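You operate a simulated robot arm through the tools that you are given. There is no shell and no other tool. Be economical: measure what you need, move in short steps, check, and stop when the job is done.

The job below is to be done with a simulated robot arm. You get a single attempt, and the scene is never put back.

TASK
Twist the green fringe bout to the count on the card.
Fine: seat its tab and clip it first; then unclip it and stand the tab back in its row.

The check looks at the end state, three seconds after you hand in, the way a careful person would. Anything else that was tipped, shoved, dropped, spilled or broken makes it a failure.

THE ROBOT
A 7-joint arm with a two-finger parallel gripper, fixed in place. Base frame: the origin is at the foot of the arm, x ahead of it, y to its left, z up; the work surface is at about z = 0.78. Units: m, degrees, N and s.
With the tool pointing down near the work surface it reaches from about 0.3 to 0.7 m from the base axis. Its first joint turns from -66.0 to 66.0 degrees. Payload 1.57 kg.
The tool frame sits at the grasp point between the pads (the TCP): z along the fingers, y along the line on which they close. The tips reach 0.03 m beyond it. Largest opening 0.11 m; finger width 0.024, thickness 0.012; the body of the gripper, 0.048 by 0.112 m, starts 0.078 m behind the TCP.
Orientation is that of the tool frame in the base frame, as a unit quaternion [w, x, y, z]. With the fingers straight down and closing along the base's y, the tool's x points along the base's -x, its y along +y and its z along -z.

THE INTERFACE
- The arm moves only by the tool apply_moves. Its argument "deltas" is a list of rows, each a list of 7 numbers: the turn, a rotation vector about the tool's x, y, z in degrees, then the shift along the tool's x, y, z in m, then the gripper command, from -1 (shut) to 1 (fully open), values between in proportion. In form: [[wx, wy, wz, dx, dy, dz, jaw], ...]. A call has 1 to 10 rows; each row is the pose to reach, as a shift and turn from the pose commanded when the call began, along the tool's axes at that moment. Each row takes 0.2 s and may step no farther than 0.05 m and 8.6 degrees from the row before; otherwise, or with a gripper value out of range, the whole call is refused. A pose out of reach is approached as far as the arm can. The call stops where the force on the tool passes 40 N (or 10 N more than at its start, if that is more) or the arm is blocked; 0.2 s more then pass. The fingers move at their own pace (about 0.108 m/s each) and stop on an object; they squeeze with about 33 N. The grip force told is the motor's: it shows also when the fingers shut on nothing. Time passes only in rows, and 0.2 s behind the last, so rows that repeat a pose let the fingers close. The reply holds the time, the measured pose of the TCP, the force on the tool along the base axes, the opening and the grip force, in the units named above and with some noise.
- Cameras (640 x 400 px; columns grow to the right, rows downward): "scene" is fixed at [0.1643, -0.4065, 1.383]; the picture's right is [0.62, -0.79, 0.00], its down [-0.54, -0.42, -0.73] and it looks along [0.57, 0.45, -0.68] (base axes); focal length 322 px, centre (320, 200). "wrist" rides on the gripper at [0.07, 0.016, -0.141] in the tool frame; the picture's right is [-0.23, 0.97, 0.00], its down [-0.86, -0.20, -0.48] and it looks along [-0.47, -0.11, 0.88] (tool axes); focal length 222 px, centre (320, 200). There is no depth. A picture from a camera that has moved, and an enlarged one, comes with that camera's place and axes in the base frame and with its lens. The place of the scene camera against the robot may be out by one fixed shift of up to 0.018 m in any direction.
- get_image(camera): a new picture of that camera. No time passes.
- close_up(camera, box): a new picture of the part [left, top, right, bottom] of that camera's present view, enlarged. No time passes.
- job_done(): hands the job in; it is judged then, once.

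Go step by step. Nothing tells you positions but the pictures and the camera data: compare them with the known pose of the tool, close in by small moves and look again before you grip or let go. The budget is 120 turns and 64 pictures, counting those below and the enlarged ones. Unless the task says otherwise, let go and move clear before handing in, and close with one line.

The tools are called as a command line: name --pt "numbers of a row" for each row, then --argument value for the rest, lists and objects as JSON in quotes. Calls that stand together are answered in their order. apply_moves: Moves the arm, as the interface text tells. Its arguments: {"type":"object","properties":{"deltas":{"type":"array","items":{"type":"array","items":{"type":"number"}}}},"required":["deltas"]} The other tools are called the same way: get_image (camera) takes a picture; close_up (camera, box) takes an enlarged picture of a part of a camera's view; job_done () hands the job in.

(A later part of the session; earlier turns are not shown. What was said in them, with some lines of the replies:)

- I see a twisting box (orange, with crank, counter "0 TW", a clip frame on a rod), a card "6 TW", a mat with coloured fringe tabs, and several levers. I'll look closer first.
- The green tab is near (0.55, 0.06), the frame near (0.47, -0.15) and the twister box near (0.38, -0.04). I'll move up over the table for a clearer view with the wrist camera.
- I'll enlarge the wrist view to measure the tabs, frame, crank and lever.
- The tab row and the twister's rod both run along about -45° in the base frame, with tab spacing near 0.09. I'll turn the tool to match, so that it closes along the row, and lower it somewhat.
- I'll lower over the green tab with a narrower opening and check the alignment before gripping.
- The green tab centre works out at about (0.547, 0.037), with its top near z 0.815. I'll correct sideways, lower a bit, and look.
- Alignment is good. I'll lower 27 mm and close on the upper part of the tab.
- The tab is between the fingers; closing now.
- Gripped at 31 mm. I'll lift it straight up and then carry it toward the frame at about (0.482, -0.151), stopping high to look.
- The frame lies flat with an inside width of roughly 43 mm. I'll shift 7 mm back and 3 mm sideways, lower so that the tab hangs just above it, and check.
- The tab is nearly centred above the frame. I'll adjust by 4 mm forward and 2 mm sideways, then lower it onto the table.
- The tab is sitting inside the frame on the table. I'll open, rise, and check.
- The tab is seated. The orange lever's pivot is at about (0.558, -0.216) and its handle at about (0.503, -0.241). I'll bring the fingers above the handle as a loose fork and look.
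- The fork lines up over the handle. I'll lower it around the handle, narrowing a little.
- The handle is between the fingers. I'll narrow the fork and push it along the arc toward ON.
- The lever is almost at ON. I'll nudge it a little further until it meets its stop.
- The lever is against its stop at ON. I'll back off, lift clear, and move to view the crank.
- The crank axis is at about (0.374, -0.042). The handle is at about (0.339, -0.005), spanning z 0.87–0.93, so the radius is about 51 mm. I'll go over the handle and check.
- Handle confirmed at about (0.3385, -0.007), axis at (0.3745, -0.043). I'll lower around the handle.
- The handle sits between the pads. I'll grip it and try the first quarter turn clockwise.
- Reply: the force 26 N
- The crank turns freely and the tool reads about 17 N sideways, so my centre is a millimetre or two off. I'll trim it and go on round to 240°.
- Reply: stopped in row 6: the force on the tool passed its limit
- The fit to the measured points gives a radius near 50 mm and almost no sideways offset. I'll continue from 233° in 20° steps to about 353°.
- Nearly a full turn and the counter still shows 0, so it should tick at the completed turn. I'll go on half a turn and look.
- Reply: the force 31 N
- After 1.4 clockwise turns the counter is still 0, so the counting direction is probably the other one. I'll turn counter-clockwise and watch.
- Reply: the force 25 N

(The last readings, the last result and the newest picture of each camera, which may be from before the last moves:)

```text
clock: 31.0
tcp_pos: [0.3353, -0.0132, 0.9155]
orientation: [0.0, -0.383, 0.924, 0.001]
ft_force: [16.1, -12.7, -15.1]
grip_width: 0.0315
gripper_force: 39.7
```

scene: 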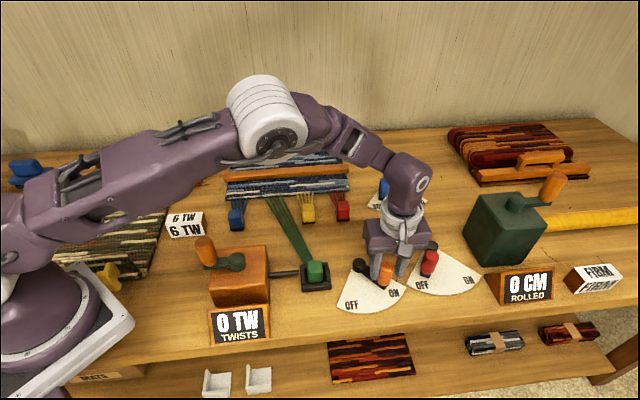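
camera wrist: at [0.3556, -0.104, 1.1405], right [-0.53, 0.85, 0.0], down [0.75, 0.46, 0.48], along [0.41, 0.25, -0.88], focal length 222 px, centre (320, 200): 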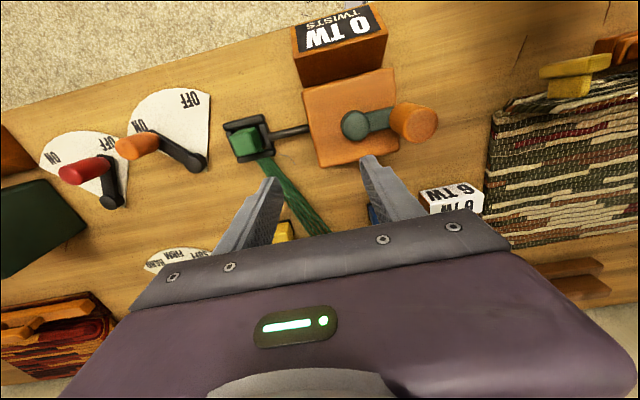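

apply_moves --pt "0 0 0 0.0166 -0.005 0 -0.7" --pt "0 0 0 0.0305 -0.0155 0 -0.7" --pt "0 0 0 0.0399 -0.0301 0 -0.7" --pt "0 0 0 0.0438 -0.047 0 -0.7" --pt "0 0 0 0.0417 -0.0642 0 -0.7" --pt "0 0 0 0.0338 -0.0797 0 -0.7" --pt "0 0 0 0.0211 -0.0915 0 -0.7" --pt "0 0 0 0.0052 -0.0983 0 -0.7" --pt "0 0 0 -0.0122 -0.0992 0 -0.7"

close_up --camera "scene" --box '[170, 210, 410, 370]'

```text
clock: 33.0
tcp_pos: [0.4143, -0.074, 0.9152]
orientation: [0.001, -0.384, 0.923, 0.0]
ft_force: [-6.6, 4.3, 40.1]
grip_width: 0.0318
gripper_force: 39.8
```

```text
2.50 times, centred on (290, 290) of scene
camera zoom: at [0.1636, -0.4063, 1.3831], right [0.62, -0.79, 0.0], down [-0.53, -0.42, -0.73], along [0.58, 0.45, -0.68], focal length 804 px, centre (395, -25)
```

zoom: 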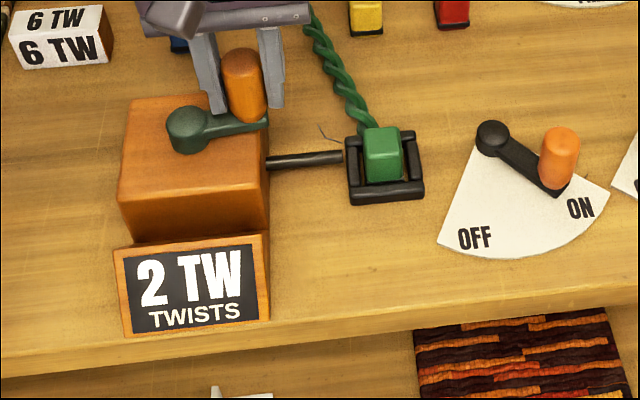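

Counter-clockwise counts: one full turn gave 2 twists, so the crank needs two more turns. Vertical strain has built up in the grip, so I'll re-grip here to relax it and then continue.

apply_moves --pt "0 0 0 0 0 0 -0.3" --pt "0 0 0 0 0 0 -0.3" --pt "0 0 0 0 0 0 -0.7" --pt "0 0 0 0 0 0 -0.7"

```text
clock: 34.0
tcp_pos: [0.4128, -0.0737, 0.914]
orientation: [0.0, -0.384, 0.923, 0.001]
ft_force: [-4.6, 4.4, -9.9]
grip_width: 0.0315
gripper_force: 40.1
```

Strain is relaxed. Next half turn counter-clockwise.

apply_moves --pt "0 0 0 -0.0166 0.005 0 -0.7" --pt "0 0 0 -0.0305 0.0155 0 -0.7" --pt "0 0 0 -0.0399 0.0301 0 -0.7" --pt "0 0 0 -0.0438 0.047 0 -0.7" --pt "0 0 0 -0.0417 0.0642 0 -0.7" --pt "0 0 0 -0.0338 0.0797 0 -0.7" --pt "0 0 0 -0.0211 0.0915 0 -0.7" --pt "0 0 0 -0.0052 0.0983 0 -0.7" --pt "0 0 0 0.0122 0.0992 0 -0.7"

close_up --camera "scene" --box '[170, 210, 410, 370]'

```text
clock: 34.6
tcp_pos: [0.4233, -0.0454, 0.9162]
orientation: [0.001, -0.383, 0.924, 0.001]
ft_force: [5.0, -1.0, -8.4]
grip_width: 0.0316
gripper_force: 40.3
stopped in row 2: the force on the tool passed its limit (the readings are from after the stop); the commanded pose is now the measured one
```

```text
2.50 times, centred on (290, 290) of scene
camera zoom: at [0.1645, -0.4065, 1.3829], right [0.62, -0.79, 0.0], down [-0.54, -0.42, -0.73], along [0.57, 0.45, -0.68], focal length 804 px, centre (395, -25)
```

zoom: 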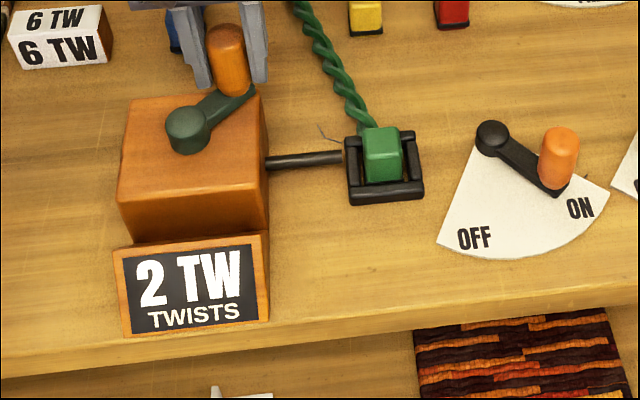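

A force spike stopped it; the settled points now fit an axis at (0.3735, -0.0425) with r = 49.8 mm. I'll continue from 138° with that fit.

apply_moves --pt "0 0 0 -0.006 0.0066 0 -0.7" --pt "0 0 0 -0.0108 0.0139 0 -0.7" --pt "0 0 0 -0.0161 0.0304 0 -0.7" --pt "0 0 0 -0.0155 0.0477 0 -0.7" --pt "0 0 0 -0.009 0.0637 0 -0.7" --pt "0 0 0 0.0025 0.0765 0 -0.7" --pt "0 0 0 0.0178 0.0847 0 -0.7" --pt "0 0 0 0.0349 0.0871 0 -0.7" --pt "0 0 0 0.0519 0.0835 0 -0.7" --pt "0 0 0 0.0665 0.0743 0 -0.7"

```text
clock: 36.7
tcp_pos: [0.3251, -0.0335, 0.9154]
orientation: [0.0, -0.383, 0.924, 0.001]
ft_force: [-4.7, -0.6, 10.4]
grip_width: 0.0317
gripper_force: 40.7
stopped in row 10: the force on the tool passed its limit (the readings are from after the stop); the commanded pose is now the measured one
```

Progress about 3.15 twists. Continuing another 180°.

apply_moves --pt "0 0 0 0.0075 -0.0052 0 -0.7" --pt "0 0 0 0.0131 -0.0119 0 -0.7" --pt "0 0 0 0.0204 -0.0277 0 -0.7" --pt "0 0 0 0.0219 -0.045 0 -0.7" --pt "0 0 0 0.0174 -0.0617 0 -0.7" --pt "0 0 0 0.0075 -0.076 0 -0.7" --pt "0 0 0 -0.0068 -0.0859 0 -0.7" --pt "0 0 0 -0.0235 -0.0904 0 -0.7" --pt "0 0 0 -0.0408 -0.0889 0 -0.7" --pt "0 0 0 -0.0566 -0.0816 0 -0.7"

close_up --camera "scene" --box '[170, 210, 410, 370]'

```text
clock: 38.9
tcp_pos: [0.4233, -0.0516, 0.9152]
orientation: [0.001, -0.384, 0.923, 0.001]
ft_force: [4.2, -0.3, -6.8]
grip_width: 0.0315
gripper_force: 40.4
```

```text
2.50 times, centred on (290, 290) of scene
camera zoom: at [0.1645, -0.4065, 1.3829], right [0.62, -0.79, 0.0], down [-0.54, -0.42, -0.73], along [0.57, 0.45, -0.68], focal length 804 px, centre (395, -25)
```

zoom: 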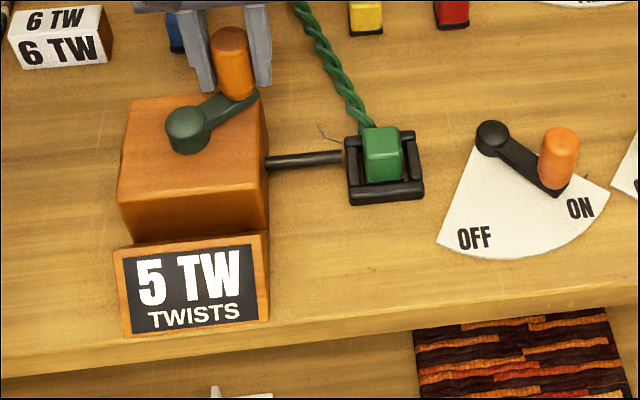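

The counter shows 5, so a twist is less than half a turn. I'll advance in short steps now.

apply_moves --pt "0 0 0 -0.0067 0.0056 0 -0.7" --pt "0 0 0 -0.0123 0.0123 0 -0.7" --pt "0 0 0 -0.0166 0.0199 0 -0.7" --pt "0 0 0 -0.0196 0.0281 0 -0.7"

close_up --camera "scene" --box '[170, 210, 410, 370]'

```text
clock: 39.9
tcp_pos: [0.4184, -0.0179, 0.9148]
orientation: [0.0, -0.383, 0.924, -0.001]
ft_force: [8.8, 4.0, -5.6]
grip_width: 0.0316
gripper_force: 40.0
```

```text
2.50 times, centred on (290, 290) of scene
camera zoom: at [0.1646, -0.4064, 1.383], right [0.62, -0.79, 0.0], down [-0.54, -0.42, -0.73], along [0.57, 0.45, -0.68], focal length 804 px, centre (395, -25)
```

zoom: 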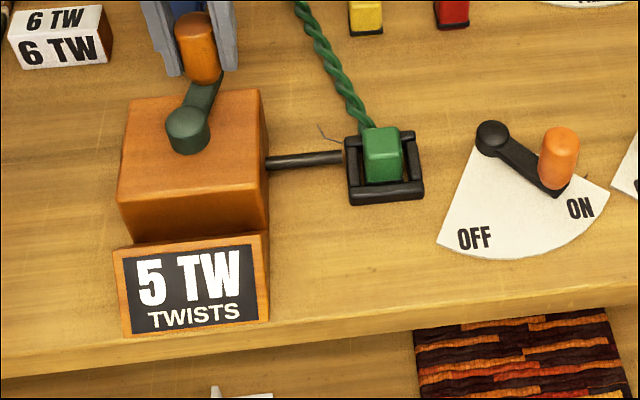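

apply_moves --pt "0 0 0 -0.0015 0.0085 0 -0.7" --pt "0 0 0 -0.0015 0.0173 0 -0.7" --pt "0 0 0 0 0.0258 0 -0.7" --pt "0 0 0 0.003 0.034 0 -0.7"

close_up --camera "scene" --box '[170, 210, 410, 370]'

```text
clock: 40.9
tcp_pos: [0.3916, 0.0048, 0.9154]
orientation: [0.001, -0.384, 0.924, 0.001]
ft_force: [5.5, 13.3, 19.3]
grip_width: 0.0316
gripper_force: 40.3
```

```text
2.50 times, centred on (290, 290) of scene
camera zoom: at [0.1642, -0.4062, 1.3831], right [0.62, -0.79, 0.0], down [-0.54, -0.42, -0.73], along [0.57, 0.45, -0.68], focal length 804 px, centre (395, -25)
```

zoom: 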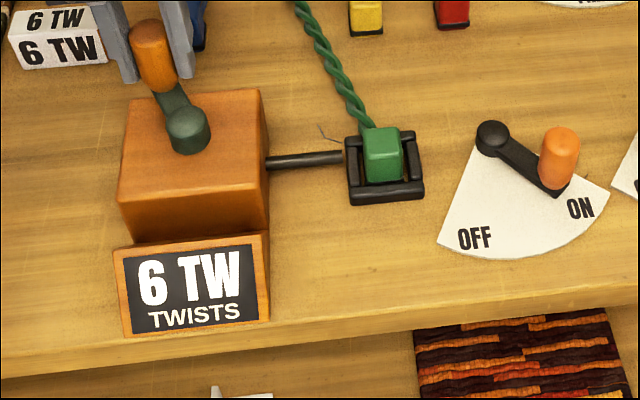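

The counter shows 6. I'll go 15° more to sit safely inside the count, then release the handle and rise.

apply_moves --pt "0 0 0 0.0034 0.0061 0 -0.7" --pt "0 0 0 0.007 0.011 0 -0.7" --pt "0 0 0 0.007 0.011 0 -0.7" --pt "0 0 0 0.007 0.011 0 -0.1" --pt "0 0 0 0.007 0.011 0 0.0" --pt "0 0 0 0.007 0.011 0 0.0" --pt "0 0 0 0.007 0.011 -0.04 0.0" --pt "0 0 0 0.007 0.011 -0.08 0.0"

get_image --camera "scene"

```text
clock: 42.7
tcp_pos: [0.3786, 0.0099, 0.996]
orientation: [0.0, -0.384, 0.923, 0.0]
ft_force: [0.5, 0.5, -0.2]
grip_width: 0.0551
gripper_force: 0.1
```

```text
15 pictures are left
```

scene: 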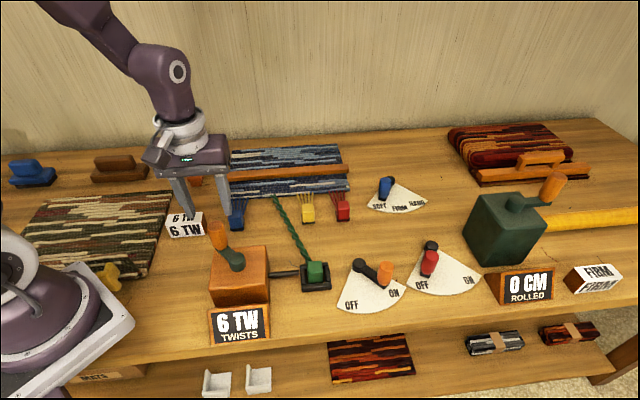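

Released, with 6 TW showing. Next I go over the orange lever handle at about (0.566, -0.271) to unclip.

apply_moves --pt "0 0 0 0.008 -0.041 0 0.0" --pt "0 0 0 0.016 -0.083 0 0.0" --pt "0 0 0 0.025 -0.125 0 0.0" --pt "0 0 0 0.033 -0.167 0 0.0" --pt "0 0 0 0.041 -0.208 0 0.0" --pt "0 0 0 0.05 -0.25 0 0.0" --pt "0 0 0 0.058 -0.291 0 0.0" --pt "0 0 0 0.0661 -0.331 0 0.0" --pt "0 0 0 0.0661 -0.331 0.06 0.0" --pt "0 0 0 0.0661 -0.331 0.08 0.0"

```text
refused: row 9 steps farther than a row can; nothing moved
```

apply_moves --pt "0 0 0 0.008 -0.041 0 0.0" --pt "0 0 0 0.016 -0.083 0 0.0" --pt "0 0 0 0.025 -0.125 0 0.0" --pt "0 0 0 0.033 -0.167 0 0.0" --pt "0 0 0 0.041 -0.208 0 0.0" --pt "0 0 0 0.05 -0.25 0 0.0" --pt "0 0 0 0.058 -0.291 0 0.0" --pt "0 0 0 0.0661 -0.331 0 0.0" --pt "0 0 0 0.0661 -0.331 0.04 0.0" --pt "0 0 0 0.0661 -0.331 0.075 0.0"

close_up --camera "wrist" --box '[160, 40, 480, 240]'

```text
clock: 44.9
tcp_pos: [0.5653, -0.2737, 0.9185]
orientation: [0.0, -0.383, 0.924, 0.001]
ft_force: [-0.3, -0.6, 0.6]
grip_width: 0.0549
gripper_force: 0.0
```

```text
2.00 times, centred on (320, 140) of wrist
camera zoom: at [0.5051, -0.3135, 1.0595], right [-0.53, 0.85, 0.0], down [0.75, 0.46, 0.48], along [0.41, 0.25, -0.88], focal length 444 px, centre (320, 320)
```

zoom: 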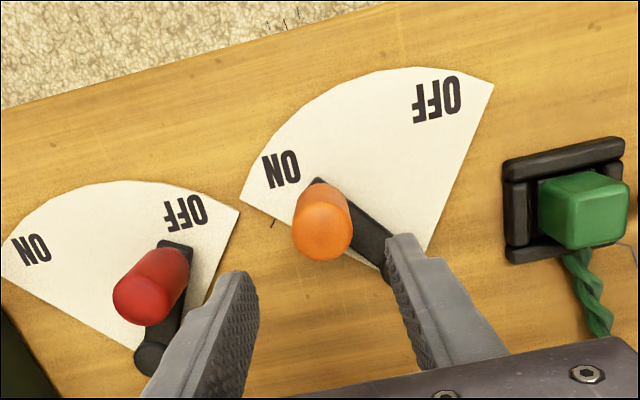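

The handle is at about (0.560, -0.278). I'll shift 5 mm and lower the fork around it, clear of the red lever.

apply_moves --pt "0 0 0 0.0055 0.0 0.0 0.0" --pt "0 0 0 0.0055 0.0 0.03 0.0" --pt "0 0 0 0.0055 0.0 0.055 0.0" --pt "0 0 0 0.0055 0.0 0.0725 0.0" --pt "0 0 0 0.0055 0.0 0.0725 -0.25" --pt "0 0 0 0.0055 0.0 0.0725 -0.25"

close_up --camera "scene" --box '[270, 210, 470, 335]'

```text
clock: 46.3
tcp_pos: [0.5622, -0.2782, 0.8458]
orientation: [0.0, -0.383, 0.924, 0.001]
ft_force: [0.0, 0.2, -0.2]
grip_width: 0.0411
gripper_force: 0.0
```

```text
3.20 times, centred on (370, 272) of scene
camera zoom: at [0.1643, -0.4065, 1.383], right [0.62, -0.79, 0.0], down [-0.54, -0.42, -0.73], along [0.57, 0.45, -0.68], focal length 1030 px, centre (160, -32)
```

zoom: 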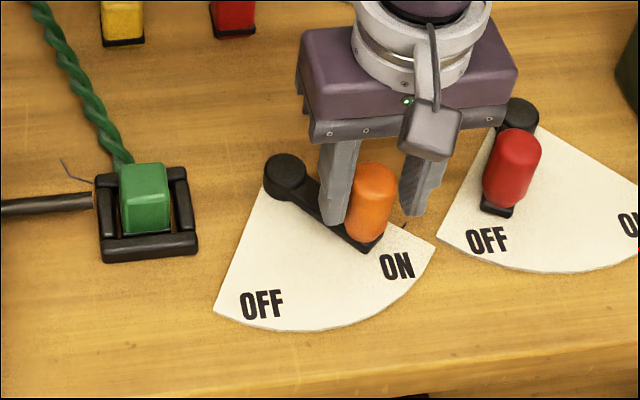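

apply_moves --pt "0 0 0 0.006 0.011 0 -0.25" --pt "0 0 0 0.0115 0.0204 0 -0.25" --pt "0 0 0 0.0155 0.0285 0 -0.25" --pt "0 0 0 0.0179 0.0366 0 -0.25" --pt "0 0 0 0.019 0.0455 0 -0.25" --pt "0 0 0 0.0192 0.055 0 -0.25" --pt "0 0 0 0.018 0.063 0 -0.25" --pt "0 0 0 0.0158 0.07 0 -0.25" --pt "0 0 0 0.0158 0.072 0 -0.25"

close_up --camera "scene" --box '[170, 200, 410, 350]'

```text
clock: 48.3
tcp_pos: [0.5001, -0.2382, 0.8472]
orientation: [0.0, -0.383, 0.924, 0.0]
ft_force: [2.9, -1.2, -0.1]
grip_width: 0.0436
gripper_force: 0.8
```

```text
2.67 times, centred on (290, 275) of scene
camera zoom: at [0.1644, -0.4065, 1.383], right [0.62, -0.79, 0.0], down [-0.54, -0.42, -0.73], along [0.57, 0.45, -0.68], focal length 858 px, centre (400, 0)
```

zoom: 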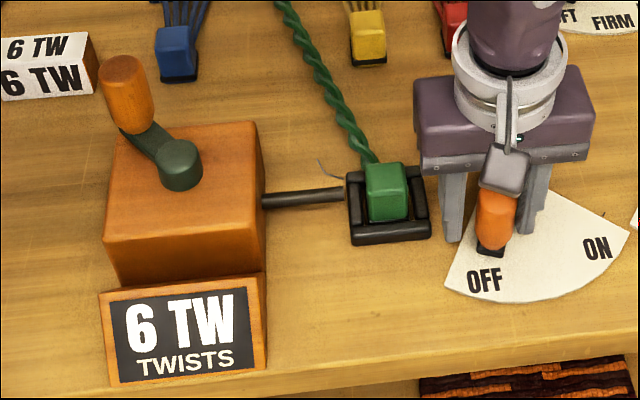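

The lever is back at OFF and the counter holds 6. I'll lift and return above the tab in the frame.

apply_moves --pt "0 0 0 0 -0.004 0 -0.1" --pt "0 0 0 0 -0.004 -0.045 -0.1" --pt "0 0 0 0 -0.004 -0.08 0.0" --pt "0 0 0 -0.017 0.025 -0.08 0.2" --pt "0 0 0 -0.035 0.05 -0.08 0.2" --pt "0 0 0 -0.0516 0.0728 -0.08 0.2" --pt "0 0 0 -0.0516 0.0728 -0.05 0.2" --pt "0 0 0 -0.0516 0.0728 -0.03 0.2" --pt "0 0 0 -0.0516 0.0728 -0.03 0.2"

close_up --camera "wrist" --box '[160, 60, 480, 260]'

```text
clock: 50.3
tcp_pos: [0.4843, -0.149, 0.8779]
orientation: [0.0, -0.384, 0.923, 0.0]
ft_force: [0.3, -1.0, 0.1]
grip_width: 0.066
gripper_force: 0.0
```

```text
2.00 times, centred on (320, 160) of wrist
camera zoom: at [0.4243, -0.1883, 1.0186], right [-0.53, 0.85, 0.0], down [0.75, 0.46, 0.48], along [0.41, 0.25, -0.88], focal length 444 px, centre (320, 280)
```

zoom: 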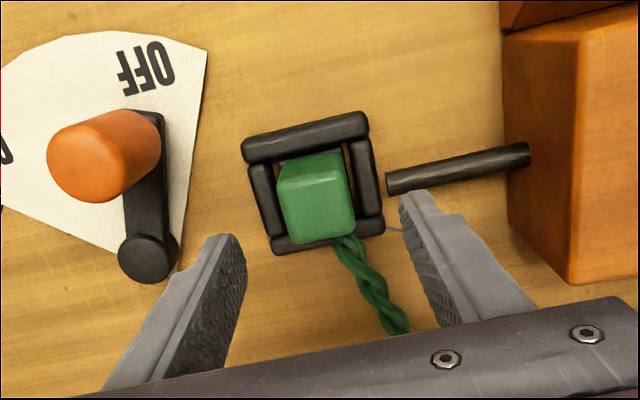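

apply_moves --pt "0 0 0 -0.0005 0.0 0.02 0.2" --pt "0 0 0 -0.0005 0.0 0.036 0.2" --pt "0 0 0 -0.0005 0.0 0.0455 0.2" --pt "0 0 0 -0.0005 0.0 0.0455 0.2" --pt "0 0 0 -0.0005 0.0 0.0455 -0.5" --pt "0 0 0 -0.0005 0.0 0.0455 -0.7" --pt "0 0 0 -0.0005 0.0 0.0455 -0.7"

```text
clock: 51.9
tcp_pos: [0.4848, -0.1509, 0.8321]
orientation: [0.0, -0.383, 0.924, 0.001]
ft_force: [0.2, 0.8, -1.0]
grip_width: 0.0311
gripper_force: 33.3
```

Gripped. I'll lift, carry the tab back to its place in the row, and stop slightly above to check.

apply_moves --pt "0 0 0 0 0 -0.02 -0.7" --pt "0 0 0 0 0 -0.06 -0.7" --pt "0 0 0 0 0 -0.1 -0.7" --pt "0 0 0 -0.04 0.02 -0.1 -0.7" --pt "0 0 0 -0.08 0.04 -0.1 -0.7" --pt "0 0 0 -0.12 0.06 -0.1 -0.7" --pt "0 0 0 -0.155 0.078 -0.1 -0.7" --pt "0 0 0 -0.1776 0.0895 -0.1 -0.7" --pt "0 0 0 -0.1776 0.0895 -0.06 -0.7" --pt "0 0 0 -0.1776 0.0895 -0.025 -0.7"

close_up --camera "wrist" --box '[160, 60, 480, 260]'

close_up --camera "scene" --box '[200, 150, 400, 290]'

```text
clock: 54.1
tcp_pos: [0.5463, 0.0407, 0.853]
orientation: [0.002, -0.383, 0.924, 0.0]
ft_force: [-0.4, 0.2, -0.8]
grip_width: 0.0311
gripper_force: 33.0
```

```text
2.00 times, centred on (320, 160) of wrist
camera zoom: at [0.4866, 0.0021, 0.9948], right [-0.53, 0.85, 0.0], down [0.74, 0.46, 0.48], along [0.41, 0.25, -0.88], focal length 444 px, centre (320, 280)
```

zoom: 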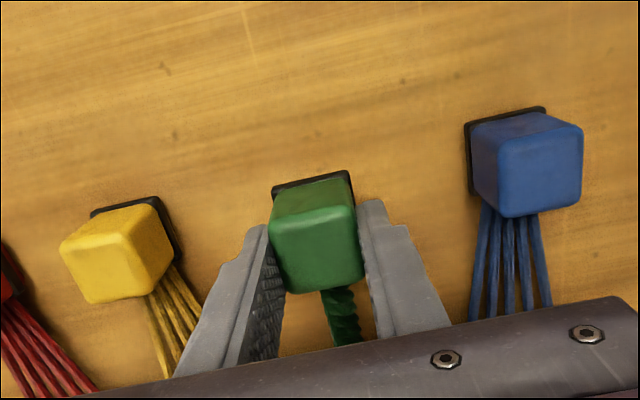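

```text
2.86 times, centred on (300, 220) of scene
camera zoom: at [0.1643, -0.4065, 1.383], right [0.62, -0.79, 0.0], down [-0.54, -0.42, -0.73], along [0.57, 0.45, -0.68], focal length 919 px, centre (377, 143)
```

zoom: 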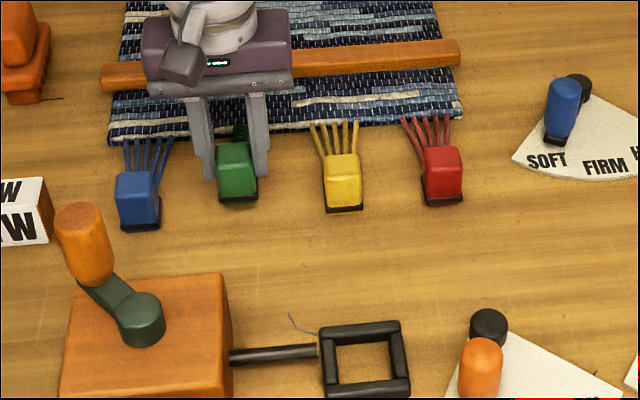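

Lined up with the row. I'll lower it to the table, release and rise.

apply_moves --pt "0 0 0 0.001 -0.0018 0.01 -0.7" --pt "0 0 0 0.001 -0.0018 0.017 -0.7" --pt "0 0 0 0.001 -0.0018 0.0205 -0.7" --pt "0 0 0 0.001 -0.0018 0.0205 -0.7"

```text
clock: 55.1
tcp_pos: [0.5487, 0.0374, 0.8353]
orientation: [0.0, -0.383, 0.924, 0.0]
ft_force: [-0.9, 0.1, -1.0]
grip_width: 0.0307
gripper_force: 33.0
```

apply_moves --pt "0 0 0 0 0 0.0015 -0.7" --pt "0 0 0 0 0 0.0025 -0.7" --pt "0 0 0 0 0 0.0025 -0.7"

```text
clock: 55.9
tcp_pos: [0.5481, 0.0369, 0.8327]
orientation: [0.0, -0.384, 0.923, 0.0]
ft_force: [-0.3, -0.8, -0.2]
grip_width: 0.0311
gripper_force: 33.1
```

apply_moves --pt "0 0 0 0 0 0.0008 -0.7" --pt "0 0 0 0 0 0.0008 -0.2" --pt "0 0 0 0 0 0.0008 0.2" --pt "0 0 0 0 0 0.0008 0.2" --pt "0 0 0 0 0 -0.03 0.2" --pt "0 0 0 0 0 -0.07 0.2" --pt "0 0 0 0 0 -0.11 0.2" --pt "0 0 0 0 0 -0.15 0.2" --pt "0 0 0 0.03 0 -0.18 0.2" --pt "0 0 0 0.06 0 -0.2 0.2"

get_image --camera "scene"

close_up --camera "wrist" --box '[160, 40, 480, 240]'

close_up --camera "scene" --box '[180, 180, 420, 345]'

```text
clock: 58.1
tcp_pos: [0.5024, -0.004, 1.0347]
orientation: [-0.001, -0.383, 0.924, 0.001]
ft_force: [0.4, -0.8, 0.2]
grip_width: 0.0664
gripper_force: 0.0
```

```text
8 pictures are left
```

scene: 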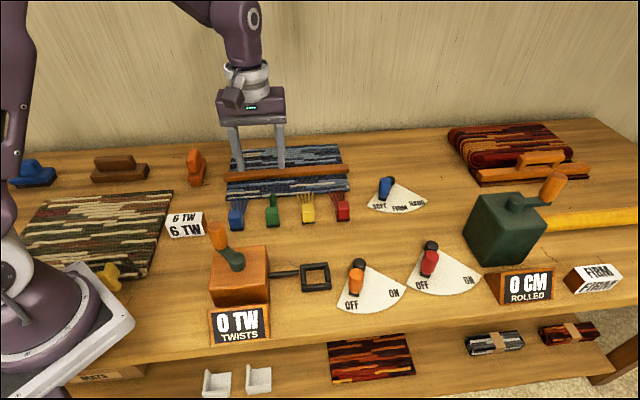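

```text
2.00 times, centred on (320, 140) of wrist
camera zoom: at [0.4425, -0.0433, 1.1755], right [-0.53, 0.85, 0.0], down [0.75, 0.46, 0.48], along [0.41, 0.25, -0.88], focal length 444 px, centre (320, 320)
```

zoom: 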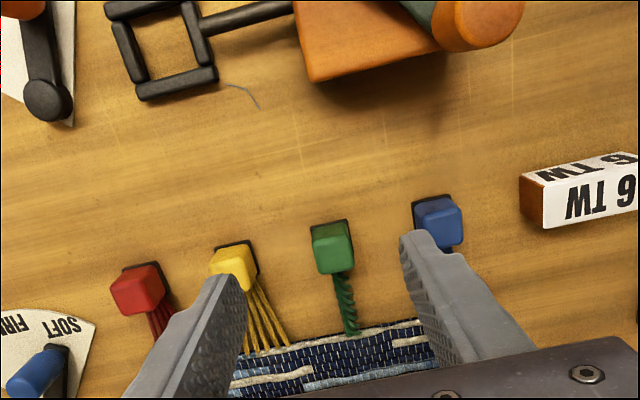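

```text
2.42 times, centred on (300, 262) of scene
camera zoom: at [0.1643, -0.4065, 1.383], right [0.62, -0.79, 0.0], down [-0.54, -0.42, -0.73], along [0.57, 0.45, -0.68], focal length 780 px, centre (368, 48)
```

zoom: 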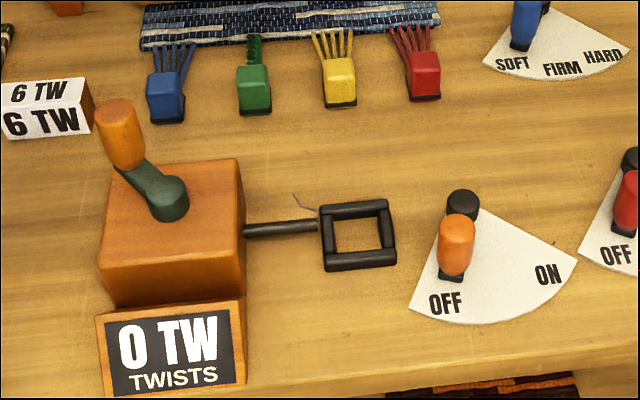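

The green tab stands back in its row with its fringe twisted, and nothing else has moved. The lever is at OFF. The counter dropped back to 0 after I lifted the tab out; it had still read 6 after unclipping. I'm handing in.

job_done

```text
The job is handed in.
```

I twisted the green fringe bout to 6, as the card says, unclipped it and stood its tab back in its row. The counter went back to 0 at some point after I lifted the tab out.
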